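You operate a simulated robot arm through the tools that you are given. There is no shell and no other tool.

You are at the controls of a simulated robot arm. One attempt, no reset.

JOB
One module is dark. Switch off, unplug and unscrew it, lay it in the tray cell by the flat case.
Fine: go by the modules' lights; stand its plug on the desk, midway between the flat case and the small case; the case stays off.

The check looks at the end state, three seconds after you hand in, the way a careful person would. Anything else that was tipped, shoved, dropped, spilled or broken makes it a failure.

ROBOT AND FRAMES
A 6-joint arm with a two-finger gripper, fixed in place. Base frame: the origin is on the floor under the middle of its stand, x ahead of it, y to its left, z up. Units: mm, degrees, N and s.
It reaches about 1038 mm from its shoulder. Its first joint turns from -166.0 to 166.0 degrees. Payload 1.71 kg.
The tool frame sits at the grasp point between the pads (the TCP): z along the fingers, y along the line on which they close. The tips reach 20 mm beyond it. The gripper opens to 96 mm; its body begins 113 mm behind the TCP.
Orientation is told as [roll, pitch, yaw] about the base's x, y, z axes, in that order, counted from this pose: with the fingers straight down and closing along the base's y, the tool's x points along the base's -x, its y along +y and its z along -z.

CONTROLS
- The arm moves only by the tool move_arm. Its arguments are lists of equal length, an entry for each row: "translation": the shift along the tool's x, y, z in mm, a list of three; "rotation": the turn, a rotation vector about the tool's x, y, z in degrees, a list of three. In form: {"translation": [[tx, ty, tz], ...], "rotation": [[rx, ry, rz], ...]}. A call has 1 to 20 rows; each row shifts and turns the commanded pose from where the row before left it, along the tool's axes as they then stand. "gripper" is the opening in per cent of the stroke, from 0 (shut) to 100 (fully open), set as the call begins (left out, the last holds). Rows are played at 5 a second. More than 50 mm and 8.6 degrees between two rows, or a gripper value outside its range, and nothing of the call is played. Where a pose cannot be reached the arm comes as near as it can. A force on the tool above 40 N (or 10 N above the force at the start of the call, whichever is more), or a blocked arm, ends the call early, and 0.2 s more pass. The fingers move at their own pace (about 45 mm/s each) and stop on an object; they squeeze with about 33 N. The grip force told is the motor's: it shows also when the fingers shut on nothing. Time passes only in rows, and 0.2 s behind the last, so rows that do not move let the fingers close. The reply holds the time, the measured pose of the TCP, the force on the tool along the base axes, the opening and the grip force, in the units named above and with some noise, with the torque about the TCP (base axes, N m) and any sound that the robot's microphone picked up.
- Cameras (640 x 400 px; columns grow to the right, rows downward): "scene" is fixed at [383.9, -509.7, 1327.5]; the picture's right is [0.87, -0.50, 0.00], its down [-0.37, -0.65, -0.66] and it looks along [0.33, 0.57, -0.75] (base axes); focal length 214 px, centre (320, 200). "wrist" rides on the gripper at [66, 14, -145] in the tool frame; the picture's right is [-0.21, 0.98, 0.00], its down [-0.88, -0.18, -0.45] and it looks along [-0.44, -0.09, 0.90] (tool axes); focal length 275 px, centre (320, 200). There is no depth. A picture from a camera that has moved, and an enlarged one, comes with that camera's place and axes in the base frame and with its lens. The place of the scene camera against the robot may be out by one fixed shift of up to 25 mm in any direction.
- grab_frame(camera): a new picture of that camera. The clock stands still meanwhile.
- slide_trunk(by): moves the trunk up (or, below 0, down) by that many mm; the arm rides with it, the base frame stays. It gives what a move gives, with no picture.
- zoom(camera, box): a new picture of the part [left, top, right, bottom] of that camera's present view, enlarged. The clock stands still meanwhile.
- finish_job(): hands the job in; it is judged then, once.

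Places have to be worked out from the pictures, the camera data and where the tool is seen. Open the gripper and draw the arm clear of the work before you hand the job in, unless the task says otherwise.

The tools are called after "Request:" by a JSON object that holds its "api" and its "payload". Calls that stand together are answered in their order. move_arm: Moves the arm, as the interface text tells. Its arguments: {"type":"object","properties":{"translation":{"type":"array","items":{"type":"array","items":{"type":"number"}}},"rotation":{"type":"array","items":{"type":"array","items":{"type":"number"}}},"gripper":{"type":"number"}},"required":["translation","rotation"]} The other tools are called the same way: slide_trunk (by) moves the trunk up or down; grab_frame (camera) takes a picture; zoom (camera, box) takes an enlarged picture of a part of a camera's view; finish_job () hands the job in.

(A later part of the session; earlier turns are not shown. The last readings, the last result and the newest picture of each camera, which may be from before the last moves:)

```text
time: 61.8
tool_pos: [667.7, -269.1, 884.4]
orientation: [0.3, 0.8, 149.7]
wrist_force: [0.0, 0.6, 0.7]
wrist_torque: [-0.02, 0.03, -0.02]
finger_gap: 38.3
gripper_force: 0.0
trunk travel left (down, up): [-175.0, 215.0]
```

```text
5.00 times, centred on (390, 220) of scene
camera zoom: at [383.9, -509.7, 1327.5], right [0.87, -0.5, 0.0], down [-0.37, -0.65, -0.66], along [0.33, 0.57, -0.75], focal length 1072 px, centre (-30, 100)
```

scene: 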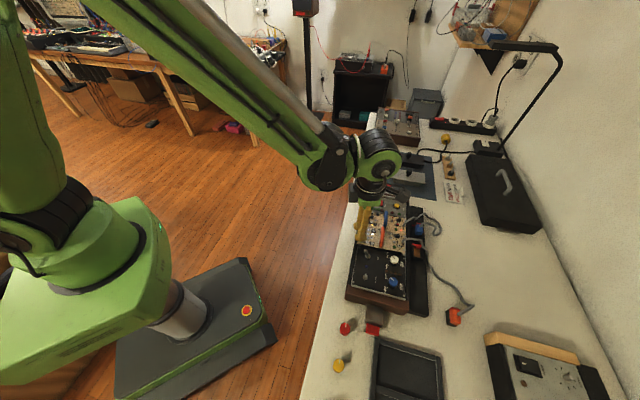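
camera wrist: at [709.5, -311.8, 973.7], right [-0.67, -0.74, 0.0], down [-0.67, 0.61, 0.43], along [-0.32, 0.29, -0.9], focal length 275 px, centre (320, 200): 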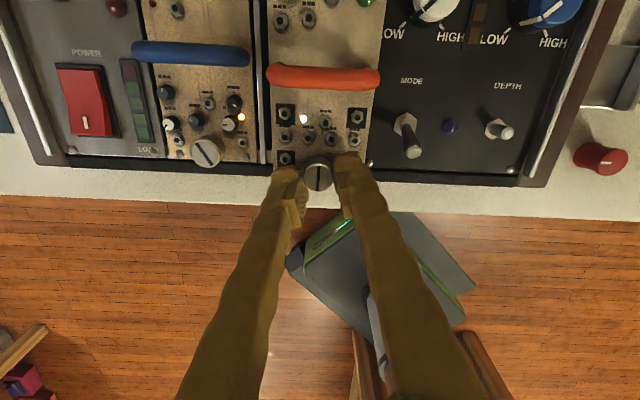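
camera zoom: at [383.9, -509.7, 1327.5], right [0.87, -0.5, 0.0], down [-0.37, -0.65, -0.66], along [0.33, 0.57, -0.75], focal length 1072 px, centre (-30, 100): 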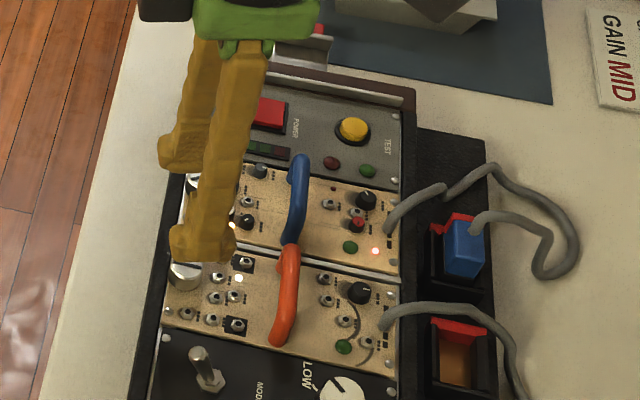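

The module sits properly in its slot again. I now turn the tool in line with the case for gripping the orange handle bar (closing across it) and move above it.

Request:
{"api": "move_arm", "payload": {"gripper": 60, "translation": [[0, 0, 0], [0, 0, 0], [0, 0, 0], [0, 0, 0], [0, 0, 0], [0, 0, 0], [0, 0, 0], [0, 0, 0], [0, 0, 0], [0, 0, 0], [0, 0, 0], [0, 0, 0], [0, 0, 0], [0, 0, 0], [-2, -32, 0], [-1.5, -33, 0], [0, 0, 0], [0, 0, 0]], "rotation": [[0.3, -0.8, 0], [0, 0, 8.14], [0, 0, 8.14], [0, 0, 8.14], [0, 0, 8.14], [0, 0, 8.14], [0, 0, 8.14], [0, 0, 8.14], [0, 0, 8.14], [0, 0, 8.14], [0, 0, 8.14], [0, 0, 8.14], [0, 0, 8.14], [0, 0, 8.14], [0, 0, 0], [0, 0, 0], [0, 0, 0], [0, 0, 0]]}}

Request:
{"api": "grab_frame", "payload": {"camera": "wrist"}}

Request:
{"api": "zoom", "payload": {"camera": "wrist", "box": [220, 80, 420, 220]}}

```text
time: 65.6
tool_pos: [716.3, -313.2, 883.4]
orientation: [0.0, 0.0, 43.8]
wrist_force: [-1.3, -0.5, 1.0]
wrist_torque: [0.02, 0.01, -0.01]
finger_gap: 57.7
gripper_force: 0.1
trunk travel left (down, up): [-175.0, 215.0]
```

```text
taken
camera wrist: at [659.2, -348.3, 1029.6], right [-0.53, 0.85, 0.0], down [0.76, 0.47, 0.45], along [0.38, 0.24, -0.9], focal length 275 px, centre (320, 200)
```

wrist: 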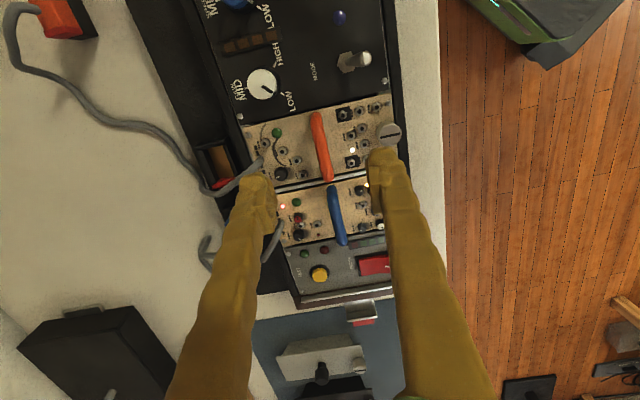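

```text
2.86 times, centred on (320, 150) of wrist
camera zoom: at [659.2, -348.3, 1029.6], right [-0.53, 0.85, 0.0], down [0.76, 0.47, 0.45], along [0.38, 0.24, -0.9], focal length 786 px, centre (320, 343)
```

zoom: 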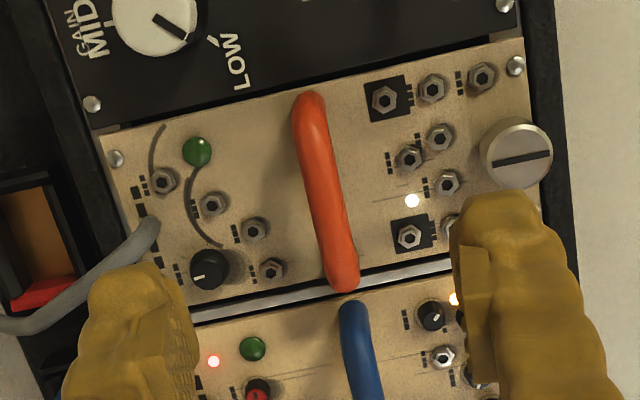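

The handle bar is centred near (296,-720). I narrow the opening to keep clear of the knobs, correct by 2–3 mm and lower onto the bar.

Request:
{"api": "move_arm", "payload": {"gripper": 36, "translation": [[2.5, 2, 0], [0, 0, 0], [0, 0, 12], [0, 0, 12], [0, 0, 12], [0, 0, 10], [0, 0, 8], [0, 0, 0], [0, 0, 0]], "rotation": [[0, 0, 0], [0, 0, 0], [0, 0, 0], [0, 0, 0], [0, 0, 0], [0, 0, 0], [0, 0, 0], [0, 0, 0], [0, 0, 0]]}}

Request:
{"api": "zoom", "payload": {"camera": "wrist", "box": [220, 80, 420, 220]}}

```text
time: 67.6
tool_pos: [710.7, -311.5, 828.4]
orientation: [0.0, 0.0, 44.0]
wrist_force: [0.1, 0.0, 0.4]
wrist_torque: [0.0, 0.0, 0.01]
finger_gap: 34.6
gripper_force: 0.0
trunk travel left (down, up): [-175.0, 215.0]
```

```text
2.86 times, centred on (320, 150) of wrist
camera zoom: at [655.6, -347.9, 974.2], right [-0.53, 0.85, 0.0], down [0.76, 0.47, 0.45], along [0.38, 0.24, -0.9], focal length 786 px, centre (320, 343)
```

zoom: 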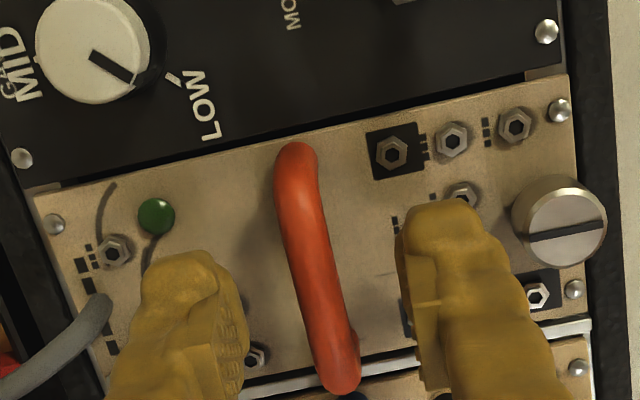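

Well centred on the bar. I lower the last 9 mm and close on the handle.

Request:
{"api": "move_arm", "payload": {"translation": [[0, 0, 4], [0, 0, 4], [0, 0, 1], [0, 0, 0]], "rotation": [[0, 0, 0], [0, 0, 0], [0, 0, 0], [0, 0, 0]]}}

Request:
{"api": "move_arm", "payload": {"gripper": 0, "translation": [[0, 0, 0], [0, 0, 0], [0, 0, 0], [0, 0, 0], [0, 0, 0]], "rotation": [[0, 0, 0], [0, 0, 0], [0, 0, 0], [0, 0, 0], [0, 0, 0]]}}

Request:
{"api": "zoom", "payload": {"camera": "wrist", "box": [220, 80, 420, 220]}}

```text
time: 68.6
tool_pos: [710.4, -311.9, 820.0]
orientation: [-0.1, 0.1, 43.9]
wrist_force: [0.4, 0.3, 1.1]
wrist_torque: [0.0, 0.01, -0.01]
finger_gap: 34.8
gripper_force: 0.1
trunk travel left (down, up): [-175.0, 215.0]
```

```text
time: 69.8
tool_pos: [711.8, -313.2, 820.4]
orientation: [0.1, 0.0, 43.8]
wrist_force: [0.4, 1.0, 0.5]
wrist_torque: [0.03, -0.01, -0.02]
finger_gap: 8.2
gripper_force: 33.1
trunk travel left (down, up): [-175.0, 215.0]
```

```text
2.86 times, centred on (320, 150) of wrist
camera zoom: at [655.0, -348.7, 964.8], right [-0.53, 0.85, 0.0], down [0.76, 0.47, 0.45], along [0.38, 0.24, -0.9], focal length 786 px, centre (320, 343)
```

zoom: 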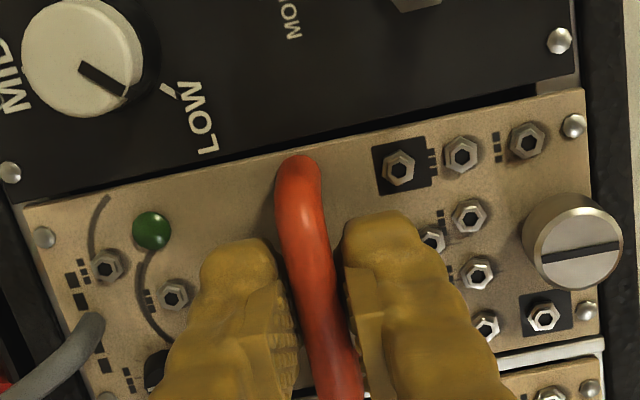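

The bar is gripped (8 mm). I lift slowly and watch the force, to be sure the screw really is out.

Request:
{"api": "move_arm", "payload": {"translation": [[0, 0, -2], [0, 0, -2], [0, 0, -2], [0, 0, -2], [0, 0, 0]], "rotation": [[0, 0, 0], [0, 0, 0], [0, 0, 0], [0, 0, 0], [0, 0, 0]]}}

Request:
{"api": "zoom", "payload": {"camera": "wrist", "box": [220, 80, 420, 220]}}

Request:
{"api": "zoom", "payload": {"camera": "scene", "box": [350, 180, 450, 280]}}

```text
time: 71.0
tool_pos: [710.7, -310.8, 828.8]
orientation: [0.0, 0.0, 43.9]
wrist_force: [-0.6, 0.0, 0.1]
wrist_torque: [0.0, 0.0, 0.01]
finger_gap: 8.2
gripper_force: 33.0
trunk travel left (down, up): [-175.0, 215.0]
```

```text
2.86 times, centred on (320, 150) of wrist
camera zoom: at [655.2, -347.8, 973.1], right [-0.53, 0.85, 0.0], down [0.76, 0.47, 0.45], along [0.38, 0.24, -0.9], focal length 786 px, centre (320, 343)
```

zoom: 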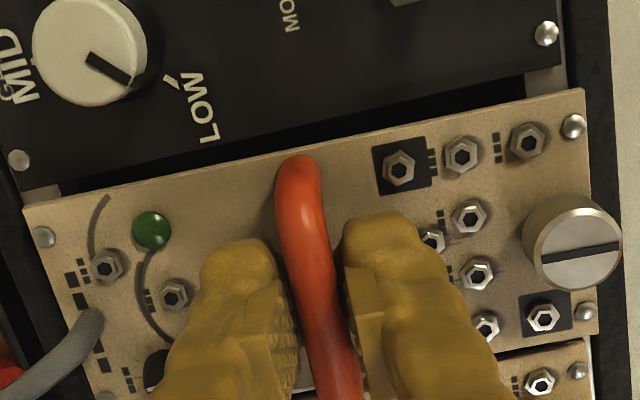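

```text
4.00 times, centred on (400, 230) of scene
camera zoom: at [383.9, -509.7, 1327.5], right [0.87, -0.5, 0.0], down [-0.37, -0.65, -0.66], along [0.33, 0.57, -0.75], focal length 858 px, centre (0, 80)
```

zoom: 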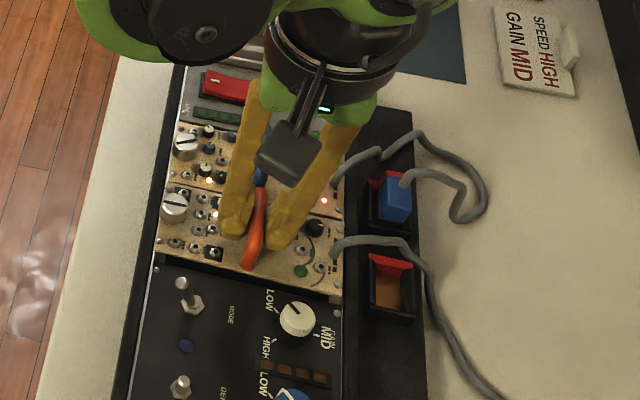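

The module comes up freely with the handle. I raise it further to clear the case and look at its body underneath.

Request:
{"api": "move_arm", "payload": {"translation": [[0, 0, -8], [0, 0, -10], [0, 0, -12], [0, 0, -12], [0, 0, -8], [0, 0, 0]], "rotation": [[0, 0, 0], [0, 0, 0], [0, 0, 0], [0, 0, 0], [0, 0, 0], [0, 0, 0]]}}

Request:
{"api": "grab_frame", "payload": {"camera": "wrist"}}

Request:
{"api": "zoom", "payload": {"camera": "scene", "box": [350, 170, 490, 330]}}

```text
time: 72.4
tool_pos: [711.2, -311.4, 877.7]
orientation: [-0.1, 0.0, 43.8]
wrist_force: [1.0, 0.9, -0.6]
wrist_torque: [-0.06, -0.01, 0.04]
finger_gap: 8.1
gripper_force: 33.3
trunk travel left (down, up): [-175.0, 215.0]
```

```text
taken
camera wrist: at [655.4, -347.8, 1023.1], right [-0.53, 0.85, 0.0], down [0.76, 0.47, 0.45], along [0.38, 0.24, -0.9], focal length 275 px, centre (320, 200)
```

wrist: 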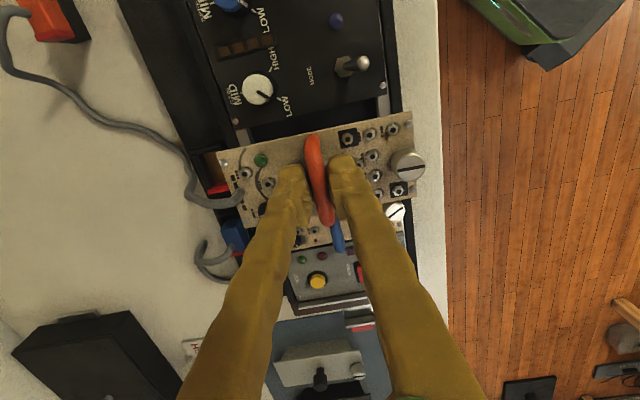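

```text
2.50 times, centred on (420, 250) of scene
camera zoom: at [383.9, -509.7, 1327.5], right [0.87, -0.5, 0.0], down [-0.37, -0.65, -0.66], along [0.33, 0.57, -0.75], focal length 536 px, centre (70, 75)
```

zoom: 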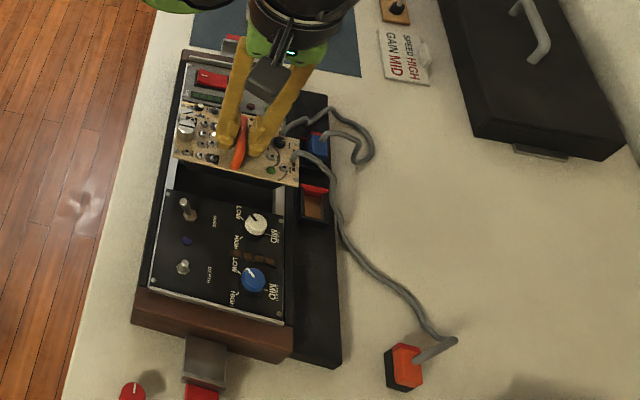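

The plug still stands. I zoom in on the lifted module's edge in the scene view to see its body depth.

Request:
{"api": "zoom", "payload": {"camera": "scene", "box": [380, 190, 430, 240]}}

Request:
{"api": "zoom", "payload": {"camera": "wrist", "box": [180, 90, 440, 270]}}

```text
8.00 times, centred on (405, 215) of scene
camera zoom: at [383.9, -509.7, 1327.5], right [0.87, -0.5, 0.0], down [-0.37, -0.65, -0.66], along [0.33, 0.57, -0.75], focal length 1716 px, centre (-360, 80)
```

zoom: 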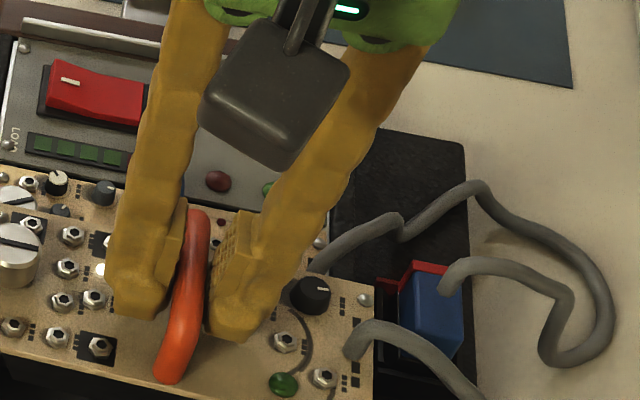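

```text
2.22 times, centred on (310, 180) of wrist
camera zoom: at [655.4, -347.8, 1023.1], right [-0.53, 0.85, 0.0], down [0.76, 0.47, 0.45], along [0.38, 0.24, -0.9], focal length 612 px, centre (342, 244)
```

zoom: 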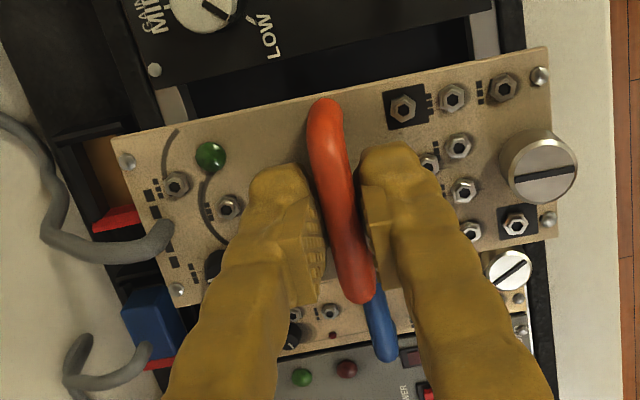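

The panel measures about 128 × 60 mm, so its underside body must fit the cell. I raise it well above the toggles and carry it part-way toward the tray, then look at its underside from the scene camera.

Request:
{"api": "move_arm", "payload": {"translation": [[0, 0, -20], [0, 0, -20], [36, -10, 0], [36, -10, 0], [36, -10, 0], [36, -10, 0], [36, -10, 0], [0, 0, 0], [0, 0, 0]], "rotation": [[0, 0, 0], [0, 0, 0], [0, 0, 0], [0, 0, 0], [0, 0, 0], [0, 0, 0], [0, 0, 0], [0, 0, 0], [0, 0, 0]]}}

Request:
{"api": "grab_frame", "payload": {"camera": "scene"}}

Request:
{"api": "zoom", "payload": {"camera": "scene", "box": [340, 230, 500, 360]}}

Request:
{"api": "grab_frame", "payload": {"camera": "wrist"}}

```text
time: 74.4
tool_pos: [614.9, -474.2, 917.7]
orientation: [-0.1, 0.0, 43.9]
wrist_force: [-0.9, 0.5, -1.6]
wrist_torque: [0.03, -0.01, 0.02]
finger_gap: 8.0
gripper_force: 33.1
trunk travel left (down, up): [-175.0, 215.0]
```

```text
taken
```

scene: 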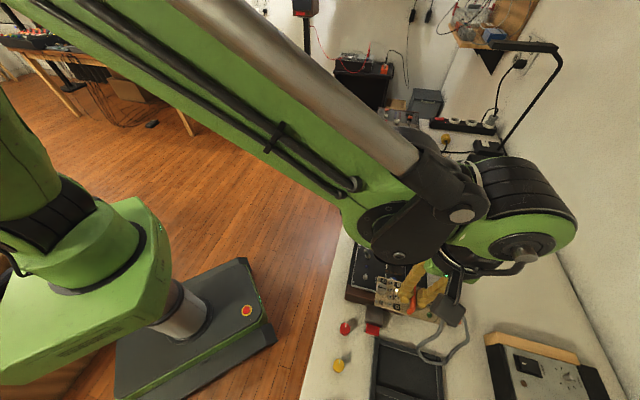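

```text
3.08 times, centred on (420, 295) of scene
camera zoom: at [383.9, -509.7, 1327.5], right [0.87, -0.5, 0.0], down [-0.37, -0.65, -0.66], along [0.33, 0.57, -0.75], focal length 660 px, centre (12, -92)
```

zoom: 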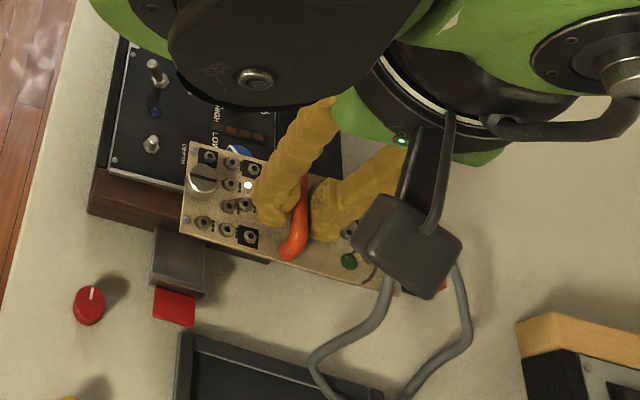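

```text
taken
camera wrist: at [558.7, -509.7, 1062.2], right [-0.53, 0.85, 0.0], down [0.76, 0.47, 0.45], along [0.38, 0.24, -0.9], focal length 275 px, centre (320, 200)
```

wrist: 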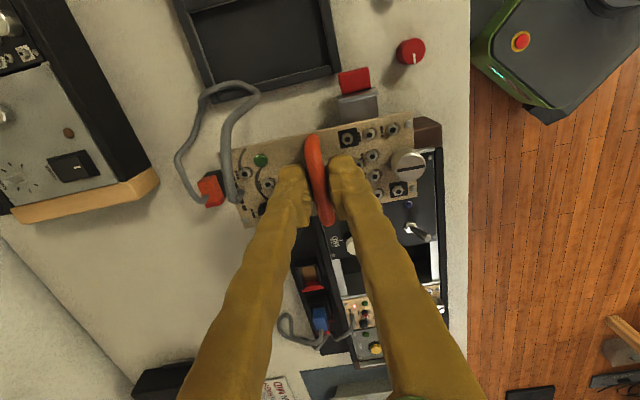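

I zoom on the module's underside and on the plug.

Request:
{"api": "zoom", "payload": {"camera": "scene", "box": [375, 270, 445, 330]}}

Request:
{"api": "zoom", "payload": {"camera": "wrist", "box": [150, 60, 310, 240]}}

```text
6.67 times, centred on (410, 300) of scene
camera zoom: at [383.9, -509.7, 1327.5], right [0.87, -0.5, 0.0], down [-0.37, -0.65, -0.66], along [0.33, 0.57, -0.75], focal length 1430 px, centre (-280, -467)
```

zoom: 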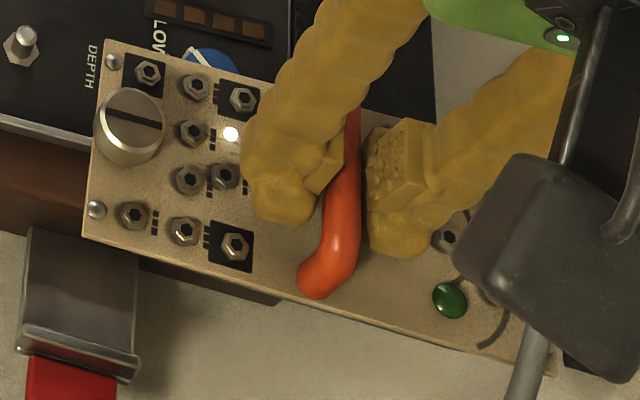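

```text
2.22 times, centred on (230, 150) of wrist
camera zoom: at [558.7, -509.7, 1062.2], right [-0.53, 0.85, 0.0], down [0.76, 0.47, 0.45], along [0.38, 0.24, -0.9], focal length 612 px, centre (520, 311)
```

zoom: 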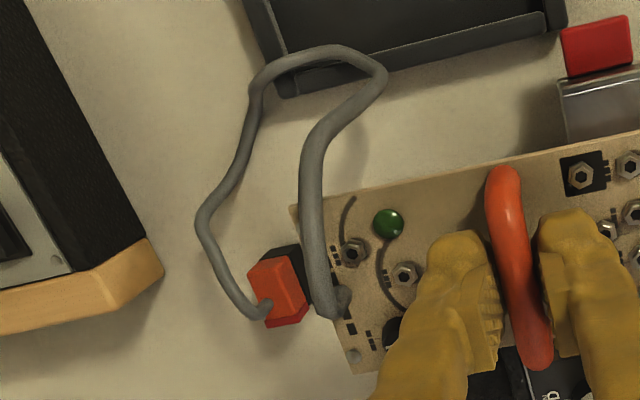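

No deep body is visible beneath the panel. The plug still stands, its cable arching freely. I move the module over the cell's centre and check the plug again.

Request:
{"api": "move_arm", "payload": {"translation": [[25, -9, 0], [25, -9, 0], [25, -9, 0], [24, -9, 0], [0, 0, 0], [0, 0, 0]], "rotation": [[0, 0, 0], [0, 0, 0], [0, 0, 0], [0, 0, 0], [0, 0, 0], [0, 0, 0]]}}

Request:
{"api": "grab_frame", "payload": {"camera": "wrist"}}

Request:
{"api": "zoom", "payload": {"camera": "scene", "box": [340, 270, 520, 400]}}

```text
time: 75.8
tool_pos: [568.9, -566.4, 919.5]
orientation: [0.0, 0.0, 43.8]
wrist_force: [0.0, 0.4, -1.4]
wrist_torque: [0.01, 0.02, 0.01]
finger_gap: 7.8
gripper_force: 32.8
trunk travel left (down, up): [-175.0, 215.0]
```

```text
taken
camera wrist: at [513.1, -602.9, 1064.1], right [-0.53, 0.85, 0.0], down [0.76, 0.47, 0.45], along [0.38, 0.24, -0.9], focal length 275 px, centre (320, 200)
```

wrist: 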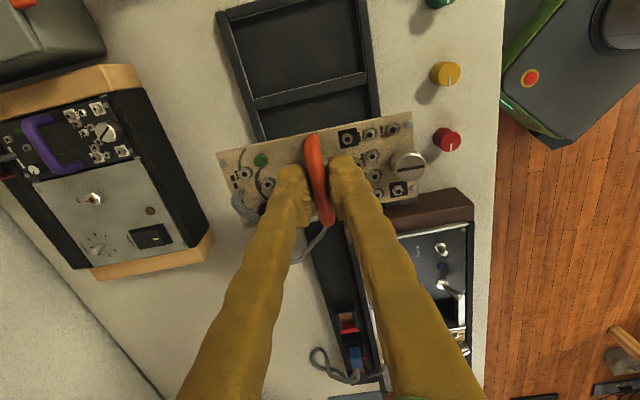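

```text
3.08 times, centred on (430, 335) of scene
camera zoom: at [383.9, -509.7, 1327.5], right [0.87, -0.5, 0.0], down [-0.37, -0.65, -0.66], along [0.33, 0.57, -0.75], focal length 660 px, centre (-18, -215)
```

zoom: 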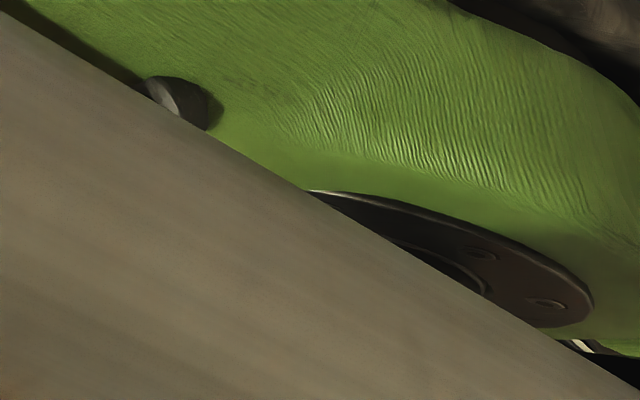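

The plug is hidden behind the finger here. I trim the position by 2 mm and lower part-way over the cell, then look again.

Request:
{"api": "move_arm", "payload": {"translation": [[1.7, -1.7, 0], [0, 0, 20], [0, 0, 20], [0, 0, 20], [0, 0, 15], [0, 0, 0], [0, 0, 0]], "rotation": [[0, 0, 0], [0, 0, 0], [0, 0, 0], [0, 0, 0], [0, 0, 0], [0, 0, 0], [0, 0, 0]]}}

Request:
{"api": "grab_frame", "payload": {"camera": "wrist"}}

Request:
{"api": "zoom", "payload": {"camera": "wrist", "box": [200, 80, 430, 240]}}

Request:
{"api": "grab_frame", "payload": {"camera": "scene"}}

```text
time: 77.4
tool_pos: [568.2, -569.1, 842.3]
orientation: [-0.2, -0.1, 43.8]
wrist_force: [-0.1, 0.0, -1.7]
wrist_torque: [-0.01, -0.01, -0.03]
finger_gap: 8.2
gripper_force: 33.3
trunk travel left (down, up): [-175.0, 215.0]
```

```text
taken
camera wrist: at [512.1, -605.3, 988.1], right [-0.53, 0.85, 0.0], down [0.76, 0.47, 0.45], along [0.38, 0.24, -0.9], focal length 275 px, centre (320, 200)
```

wrist: 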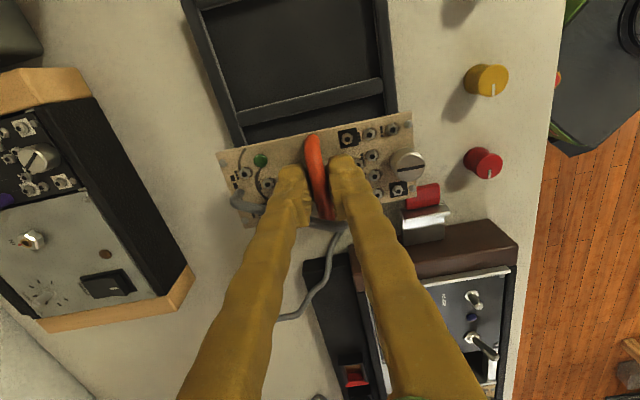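

```text
2.50 times, centred on (315, 160) of wrist
camera zoom: at [512.1, -605.3, 988.1], right [-0.53, 0.85, 0.0], down [0.76, 0.47, 0.45], along [0.38, 0.24, -0.9], focal length 688 px, centre (332, 300)
```

zoom: 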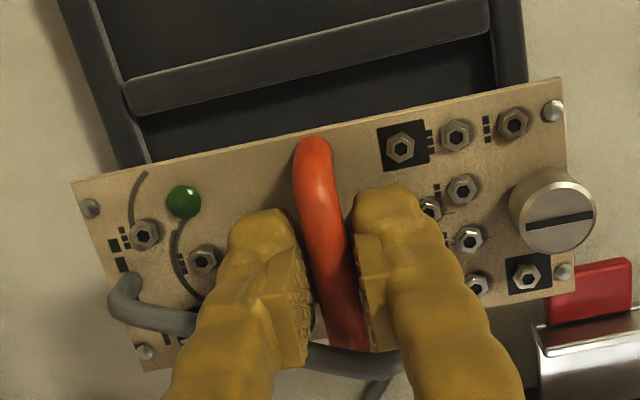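

```text
taken
```

scene: 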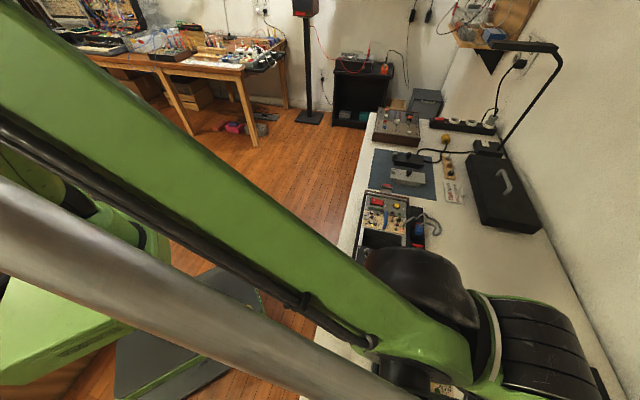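

The module is centred over the cell to within about 2 mm. I shift 2 mm rearward and lower further, slowly, watching for contact.

Request:
{"api": "move_arm", "payload": {"translation": [[0, -2.2, 0], [0, 0, 12], [0, 0, 10], [0, 0, 8], [0, 0, 5], [0, 0, 0]], "rotation": [[0, 0, 0], [0, 0, 0], [0, 0, 0], [0, 0, 0], [0, 0, 0], [0, 0, 0]]}}

Request:
{"api": "zoom", "payload": {"camera": "wrist", "box": [200, 60, 430, 260]}}

```text
time: 78.8
tool_pos: [570.7, -573.5, 807.0]
orientation: [0.0, 0.0, 44.0]
wrist_force: [0.0, 0.8, -2.4]
wrist_torque: [0.0, 0.0, -0.04]
finger_gap: 8.2
gripper_force: 33.3
trunk travel left (down, up): [-175.0, 215.0]
```

```text
2.00 times, centred on (315, 160) of wrist
camera zoom: at [514.4, -608.9, 953.0], right [-0.53, 0.85, 0.0], down [0.76, 0.47, 0.45], along [0.38, 0.24, -0.9], focal length 551 px, centre (330, 280)
```

zoom: 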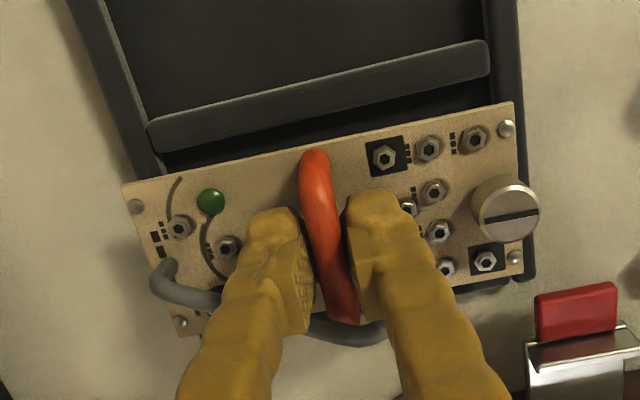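

Measured against the tray walls in this same picture, the panel sits about 4 mm too far rearward. I correct that and lower slowly until contact.

Request:
{"api": "move_arm", "payload": {"translation": [[0, 4, 0], [0, 0, 4], [0, 0, 4], [0, 0, 4], [0, 0, 0]], "rotation": [[0, 0, 0], [0, 0, 0], [0, 0, 0], [0, 0, 0], [0, 0, 0]]}}

Request:
{"api": "zoom", "payload": {"camera": "wrist", "box": [200, 60, 430, 260]}}

```text
time: 80.0
tool_pos: [567.8, -568.3, 797.4]
orientation: [-0.1, 0.0, 43.8]
wrist_force: [6.6, -4.9, 36.8]
wrist_torque: [-0.01, -0.03, -0.04]
finger_gap: 6.1
gripper_force: 32.9
trunk travel left (down, up): [-175.0, 215.0]
```

```text
2.00 times, centred on (315, 160) of wrist
camera zoom: at [511.6, -605.0, 942.8], right [-0.53, 0.85, 0.0], down [0.76, 0.47, 0.45], along [0.38, 0.23, -0.9], focal length 551 px, centre (330, 280)
```

zoom: 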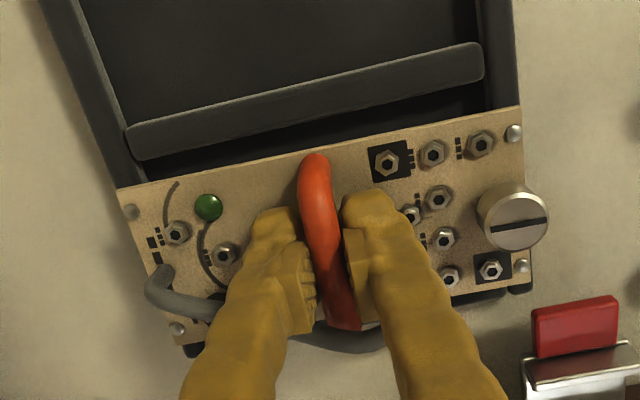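

Contact (37 N) at TCP z≈797, the handle slid up a little in the pads. I ease up 3 mm and look at how the module sits before letting go.

Request:
{"api": "move_arm", "payload": {"translation": [[0, 0, -2], [0, 0, 0], [0, 0, 0]], "rotation": [[0, 0, 0], [0, 0, 0], [0, 0, 0]]}}

Request:
{"api": "zoom", "payload": {"camera": "wrist", "box": [220, 80, 300, 160]}}

Request:
{"api": "zoom", "payload": {"camera": "wrist", "box": [360, 90, 460, 220]}}

Request:
{"api": "zoom", "payload": {"camera": "wrist", "box": [220, 160, 400, 300]}}

```text
time: 80.8
tool_pos: [568.3, -568.4, 798.5]
orientation: [0.0, -0.1, 43.9]
wrist_force: [-0.9, 0.8, -0.2]
wrist_torque: [-0.05, 0.02, -0.04]
finger_gap: 6.1
gripper_force: 33.1
trunk travel left (down, up): [-175.0, 215.0]
```

```text
5.00 times, centred on (260, 120) of wrist
camera zoom: at [512.2, -605.6, 942.8], right [-0.53, 0.85, 0.0], down [0.76, 0.47, 0.45], along [0.38, 0.24, -0.9], focal length 1376 px, centre (620, 600)
```

zoom: 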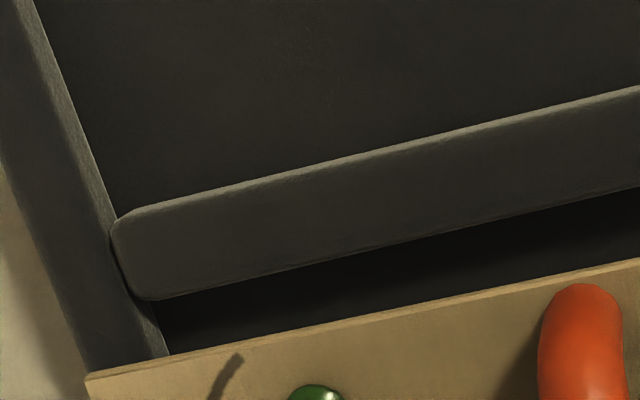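

```text
3.08 times, centred on (410, 155) of wrist
camera zoom: at [512.2, -605.6, 942.8], right [-0.53, 0.85, 0.0], down [0.76, 0.47, 0.45], along [0.38, 0.24, -0.9], focal length 847 px, centre (43, 338)
```

zoom: 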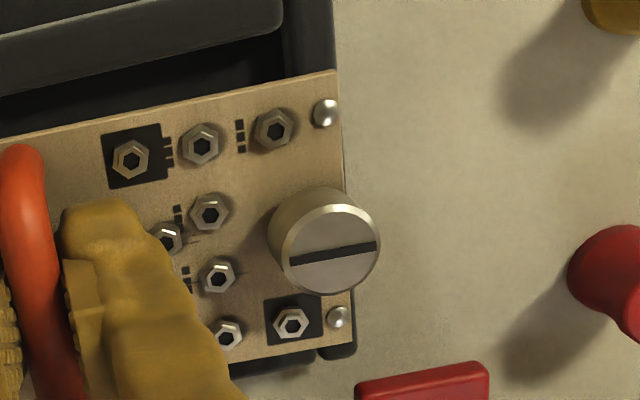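

```text
2.86 times, centred on (310, 230) of wrist
camera zoom: at [512.2, -605.6, 942.8], right [-0.53, 0.85, 0.0], down [0.76, 0.47, 0.45], along [0.38, 0.24, -0.9], focal length 786 px, centre (349, 114)
```

zoom: 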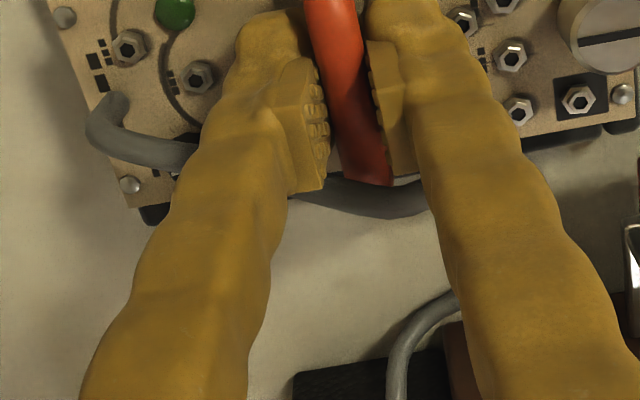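

The module sits level over the cell with no residual force. I open the gripper and back away straight up.

Request:
{"api": "move_arm", "payload": {"gripper": 30, "translation": [[0, 0, 0], [0, 0, 0], [0, 0, 0]], "rotation": [[0, 0, 0], [0, 0, 0], [0, 0, 0]]}}

Request:
{"api": "zoom", "payload": {"camera": "wrist", "box": [200, 60, 430, 260]}}

```text
time: 81.6
tool_pos: [568.3, -569.5, 798.1]
orientation: [0.0, 0.0, 43.9]
wrist_force: [0.0, 0.4, 0.6]
wrist_torque: [-0.01, 0.04, -0.03]
finger_gap: 28.9
gripper_force: 0.0
trunk travel left (down, up): [-175.0, 215.0]
```

```text
2.00 times, centred on (315, 160) of wrist
camera zoom: at [512.3, -605.6, 943.3], right [-0.53, 0.85, 0.0], down [0.76, 0.47, 0.45], along [0.38, 0.24, -0.9], focal length 551 px, centre (330, 280)
```

zoom: 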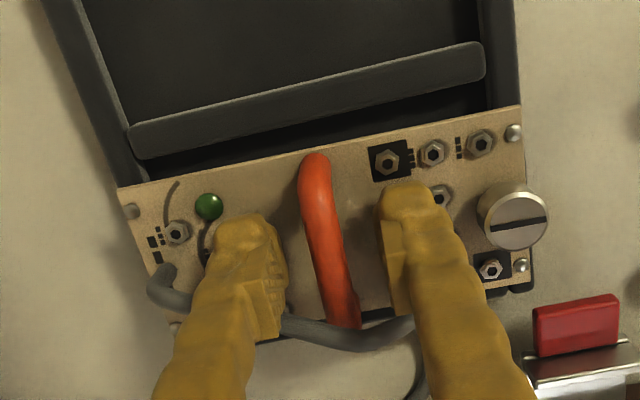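

Released, the module rests still. I raise the gripper slowly, watching that the cable doesn't come along.

Request:
{"api": "move_arm", "payload": {"translation": [[0, 0, -8], [0, 0, -10], [0, 0, -12], [0, 0, -20], [0, 0, -25], [0, 0, -25], [0, 0, 0]], "rotation": [[0, 0, 0], [0, 0, 0], [0, 0, 0], [0, 0, 0], [0, 0, 0], [0, 0, 0], [0, 0, 0]]}}

Request:
{"api": "grab_frame", "payload": {"camera": "wrist"}}

Request:
{"api": "zoom", "payload": {"camera": "wrist", "box": [180, 60, 460, 280]}}

```text
time: 83.2
tool_pos: [569.8, -569.5, 896.5]
orientation: [0.0, 0.0, 43.9]
wrist_force: [0.2, 0.1, 0.3]
wrist_torque: [0.01, 0.0, 0.01]
finger_gap: 29.0
gripper_force: 0.0
trunk travel left (down, up): [-175.0, 215.0]
```

```text
taken
camera wrist: at [513.5, -605.4, 1042.7], right [-0.53, 0.85, 0.0], down [0.76, 0.47, 0.45], along [0.38, 0.24, -0.9], focal length 275 px, centre (320, 200)
```

wrist: 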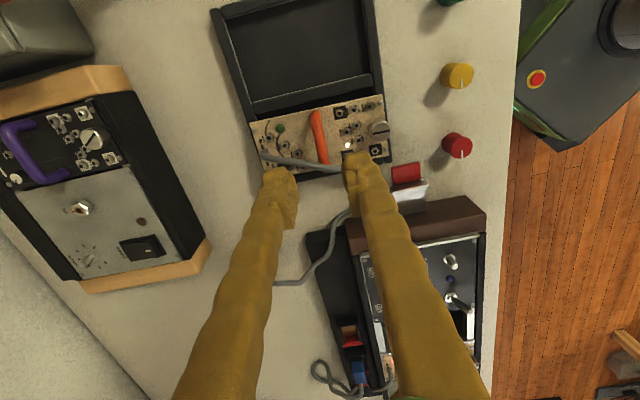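

```text
1.82 times, centred on (320, 170) of wrist
camera zoom: at [513.5, -605.4, 1042.7], right [-0.53, 0.85, 0.0], down [0.76, 0.47, 0.45], along [0.38, 0.24, -0.9], focal length 500 px, centre (320, 254)
```

zoom: 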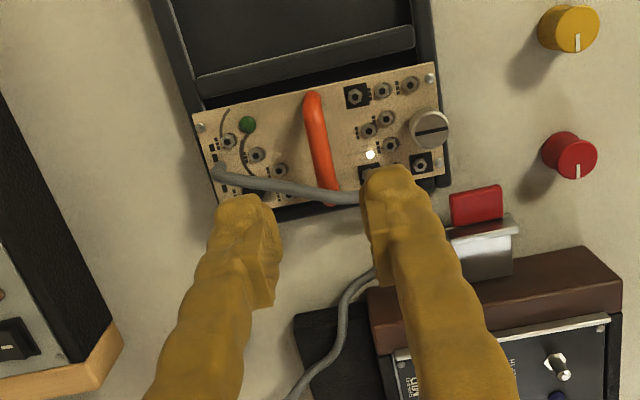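

The module lies over the near cell. I shift rearward to see the plug between the fingers.

Request:
{"api": "move_arm", "payload": {"gripper": 100, "translation": [[0, -30, 0], [0, -30, 0], [0, -30, 0], [0, 0, 0], [0, 0, 0], [0, 0, 0]], "rotation": [[0, 0, 0], [0, 0, 0], [0, 0, 0], [0, 0, 0], [0, 0, 0], [0, 0, 0]]}}

Request:
{"api": "grab_frame", "payload": {"camera": "wrist"}}

Request:
{"api": "zoom", "payload": {"camera": "wrist", "box": [230, 60, 430, 330]}}

```text
time: 84.6
tool_pos: [632.6, -634.6, 898.9]
orientation: [0.1, -0.1, 43.9]
wrist_force: [-0.5, -0.4, 0.0]
wrist_torque: [-0.03, 0.0, -0.03]
finger_gap: 96.0
gripper_force: 0.1
trunk travel left (down, up): [-175.0, 215.0]
```

```text
taken
camera wrist: at [576.1, -670.3, 1044.0], right [-0.53, 0.85, 0.0], down [0.76, 0.47, 0.45], along [0.38, 0.24, -0.9], focal length 275 px, centre (320, 200)
```

wrist: 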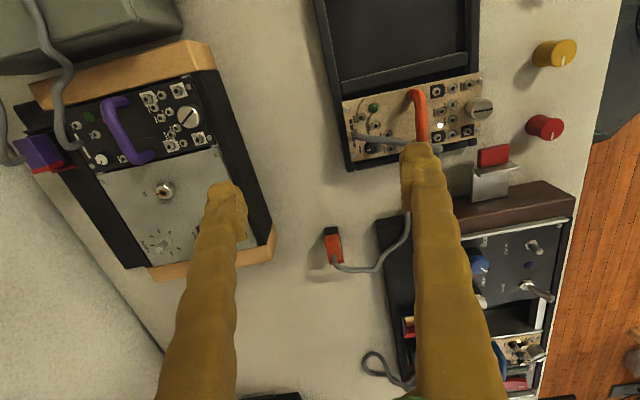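

```text
1.48 times, centred on (330, 195) of wrist
camera zoom: at [576.1, -670.3, 1044.0], right [-0.53, 0.85, 0.0], down [0.76, 0.47, 0.45], along [0.38, 0.24, -0.9], focal length 408 px, centre (305, 207)
```

zoom: 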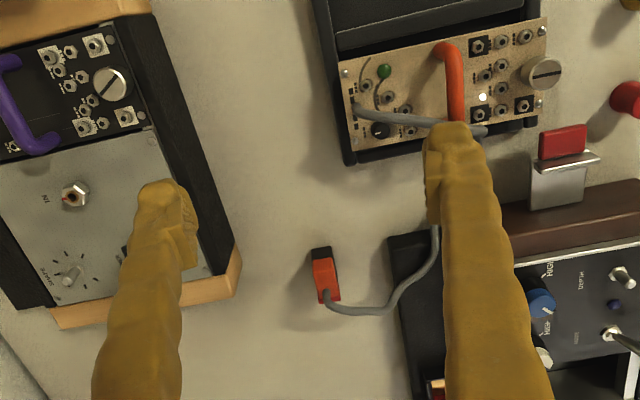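

The plug still stands at about (150,-909). I zoom in on plug and module to verify they are upright, level, and properly placed.

Request:
{"api": "zoom", "payload": {"camera": "wrist", "box": [300, 200, 380, 290]}}

Request:
{"api": "zoom", "payload": {"camera": "wrist", "box": [310, 20, 510, 190]}}

```text
4.44 times, centred on (340, 245) of wrist
camera zoom: at [576.1, -670.3, 1044.0], right [-0.53, 0.85, 0.0], down [0.76, 0.47, 0.45], along [0.38, 0.24, -0.9], focal length 1224 px, centre (231, 0)
```

zoom: 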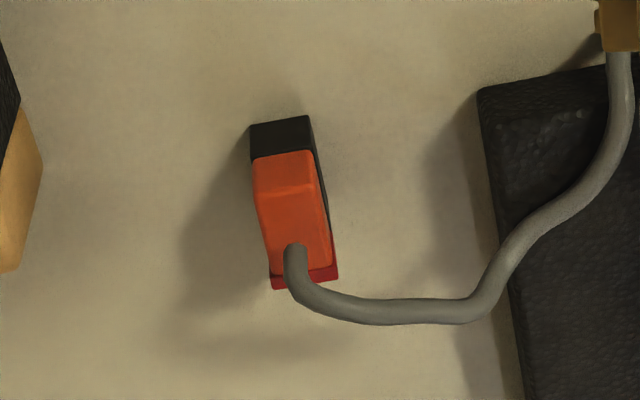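

```text
2.35 times, centred on (410, 105) of wrist
camera zoom: at [576.1, -670.3, 1044.0], right [-0.53, 0.85, 0.0], down [0.76, 0.47, 0.45], along [0.38, 0.24, -0.9], focal length 648 px, centre (108, 424)
```

zoom: 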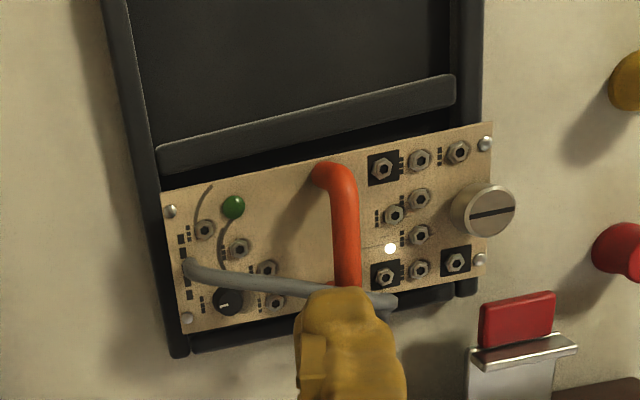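

Plug upright, panel level at z≈769. To be sure the module's body sits inside the cell and not on a wall, I take a low side view from the far end of the tray.

Request:
{"api": "move_arm", "payload": {"translation": [[31, 26, 0], [31, 26, 0], [31, 26, 0], [30, 26, 0], [0, 0, 0], [0, 0, 0], [0, 0, 0], [0, 0, 0], [0, 0, 0], [0, 0, 0], [0, 0, 0]], "rotation": [[0, 0, 0], [0, 0, 0], [0, 0, 0], [0, 0, 0], [0, -7, 0], [0, -7, 0], [0, -7, 0], [0, -7, 0], [0, -7, 0], [0, 0, 0], [0, 0, 0]]}}

Request:
{"api": "grab_frame", "payload": {"camera": "wrist"}}

Request:
{"api": "zoom", "payload": {"camera": "wrist", "box": [220, 60, 440, 220]}}

```text
time: 87.0
tool_pos: [470.9, -643.7, 898.3]
orientation: [-0.1, -35.1, 43.9]
wrist_force: [-0.2, -0.6, 0.1]
wrist_torque: [0.01, 0.03, 0.0]
finger_gap: 96.2
gripper_force: 0.0
trunk travel left (down, up): [-175.0, 215.0]
```

```text
taken
camera wrist: at [362.9, -729.8, 979.0], right [-0.56, 0.82, 0.12], down [0.46, 0.19, 0.87], along [0.69, 0.54, -0.48], focal length 275 px, centre (320, 200)
```

wrist: 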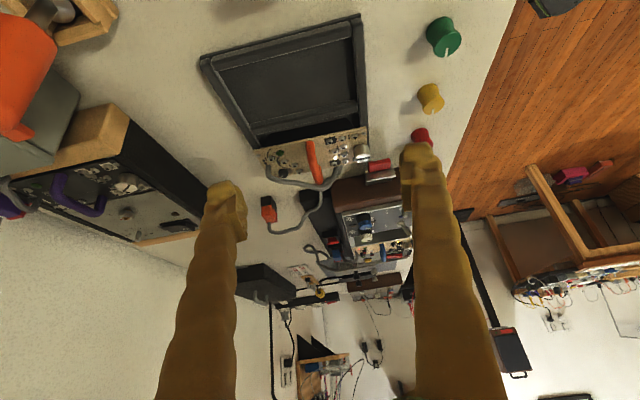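

```text
2.50 times, centred on (330, 140) of wrist
camera zoom: at [362.9, -729.8, 979.0], right [-0.56, 0.82, 0.12], down [0.46, 0.19, 0.87], along [0.69, 0.54, -0.48], focal length 688 px, centre (295, 350)
```

zoom: 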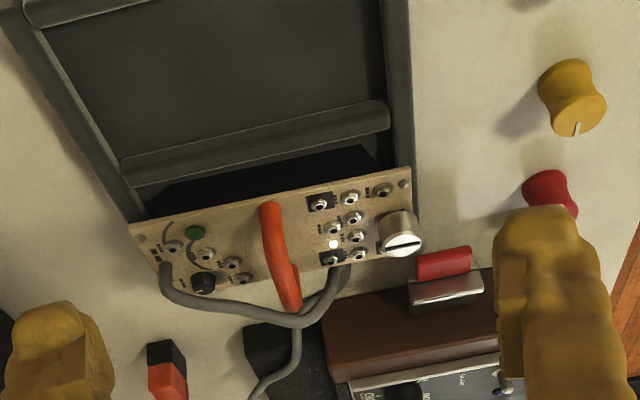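

I zoom into the gap under the panel's edge.

Request:
{"api": "zoom", "payload": {"camera": "wrist", "box": [260, 100, 390, 180]}}

Request:
{"api": "zoom", "payload": {"camera": "wrist", "box": [240, 110, 310, 160]}}

Request:
{"api": "zoom", "payload": {"camera": "wrist", "box": [320, 100, 400, 160]}}

```text
4.92 times, centred on (325, 140) of wrist
camera zoom: at [362.9, -729.8, 979.0], right [-0.56, 0.82, 0.12], down [0.46, 0.19, 0.87], along [0.69, 0.54, -0.48], focal length 1355 px, centre (295, 495)
```

zoom: 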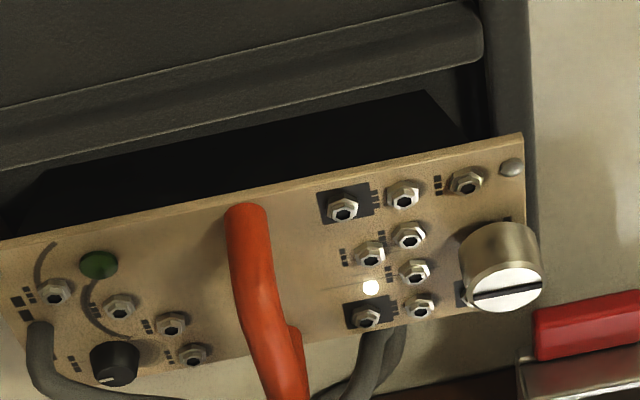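

```text
8.00 times, centred on (275, 135) of wrist
camera zoom: at [362.9, -729.8, 979.0], right [-0.56, 0.82, 0.12], down [0.46, 0.19, 0.87], along [0.69, 0.54, -0.48], focal length 2202 px, centre (680, 720)
```

zoom: 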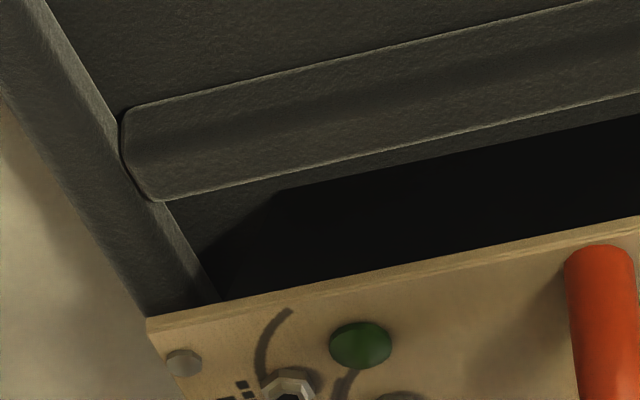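

```text
6.67 times, centred on (360, 130) of wrist
camera zoom: at [362.9, -729.8, 979.0], right [-0.56, 0.82, 0.12], down [0.46, 0.19, 0.87], along [0.69, 0.54, -0.48], focal length 1835 px, centre (53, 667)
```

zoom: 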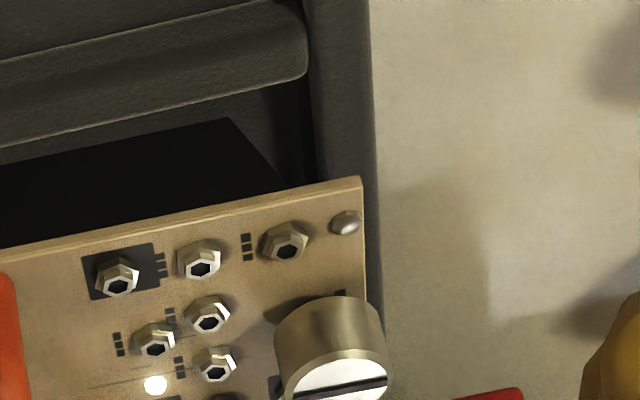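

The black body of the module is visibly inside the near cell, standing on its floor with clearance to the walls. I level the tool, rise well clear and return toward the starting pose to check everything.

Request:
{"api": "move_arm", "payload": {"translation": [[0, 0, 0], [0, 0, 0], [0, 0, 0], [0, 0, 0], [0, 0, 0], [0, 0, -40], [0, 0, -40], [0, 0, -40], [0, 0, -40], [0, 0, -40], [0, 0, 0]], "rotation": [[0, 7, 0], [0, 7, 0], [0, 7, 0], [0, 7, 0], [0, 7.1, 0], [0, 0, 0], [0, 0, 0], [0, 0, 0], [0, 0, 0], [0, 0, 0], [0, 0, 0]]}}

Request:
{"api": "move_arm", "payload": {"translation": [[-30, 33, 0], [-30, 33, 0], [-30, 33, 0], [-30, 33, 0], [-30, 33, 0], [-30, 33, 0], [-30, 33, 0], [-20, 25, 0], [0, 0, 0], [0, 0, 0]], "rotation": [[0, 0, 0], [0, 0, 0], [0, 0, 0], [0, 0, 0], [0, 0, 0], [0, 0, 0], [0, 0, 0], [0, 0, 0], [0, 0, 0], [0, 0, 0]]}}

Request:
{"api": "grab_frame", "payload": {"camera": "scene"}}

Request:
{"api": "zoom", "payload": {"camera": "scene", "box": [330, 170, 590, 400]}}

Request:
{"api": "grab_frame", "payload": {"camera": "wrist"}}

```text
time: 89.4
tool_pos: [469.3, -643.6, 1096.4]
orientation: [0.0, 0.1, 43.9]
wrist_force: [0.7, 0.4, 0.3]
wrist_torque: [0.0, 0.0, 0.01]
finger_gap: 96.2
gripper_force: 0.1
trunk travel left (down, up): [-175.0, 215.0]
```

```text
time: 91.6
tool_pos: [458.8, -300.8, 1098.7]
orientation: [0.1, 0.2, 43.7]
wrist_force: [-0.3, 0.2, 0.2]
wrist_torque: [-0.02, 0.0, -0.02]
finger_gap: 95.8
gripper_force: 0.0
trunk travel left (down, up): [-175.0, 215.0]
```

```text
taken
```

scene: 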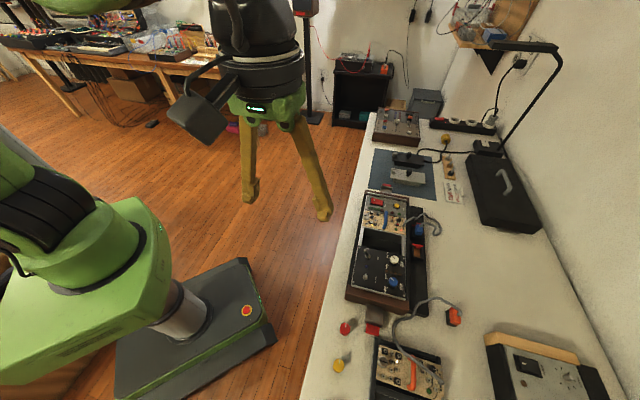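

```text
1.74 times, centred on (460, 285) of scene
camera zoom: at [383.9, -509.7, 1327.5], right [0.87, -0.5, 0.0], down [-0.37, -0.65, -0.66], along [0.33, 0.57, -0.75], focal length 373 px, centre (76, 52)
```

zoom: 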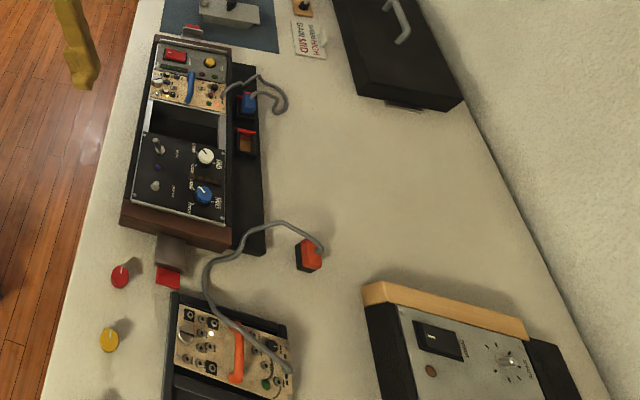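

```text
taken
camera wrist: at [402.6, -337.2, 1244.1], right [-0.53, 0.85, 0.0], down [0.76, 0.47, 0.44], along [0.38, 0.23, -0.9], focal length 275 px, centre (320, 200)
```

wrist: 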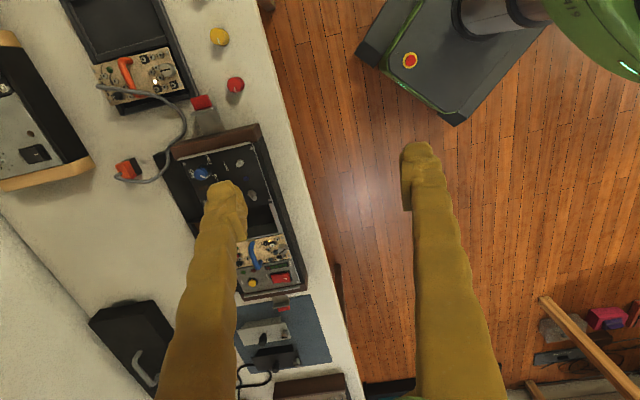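

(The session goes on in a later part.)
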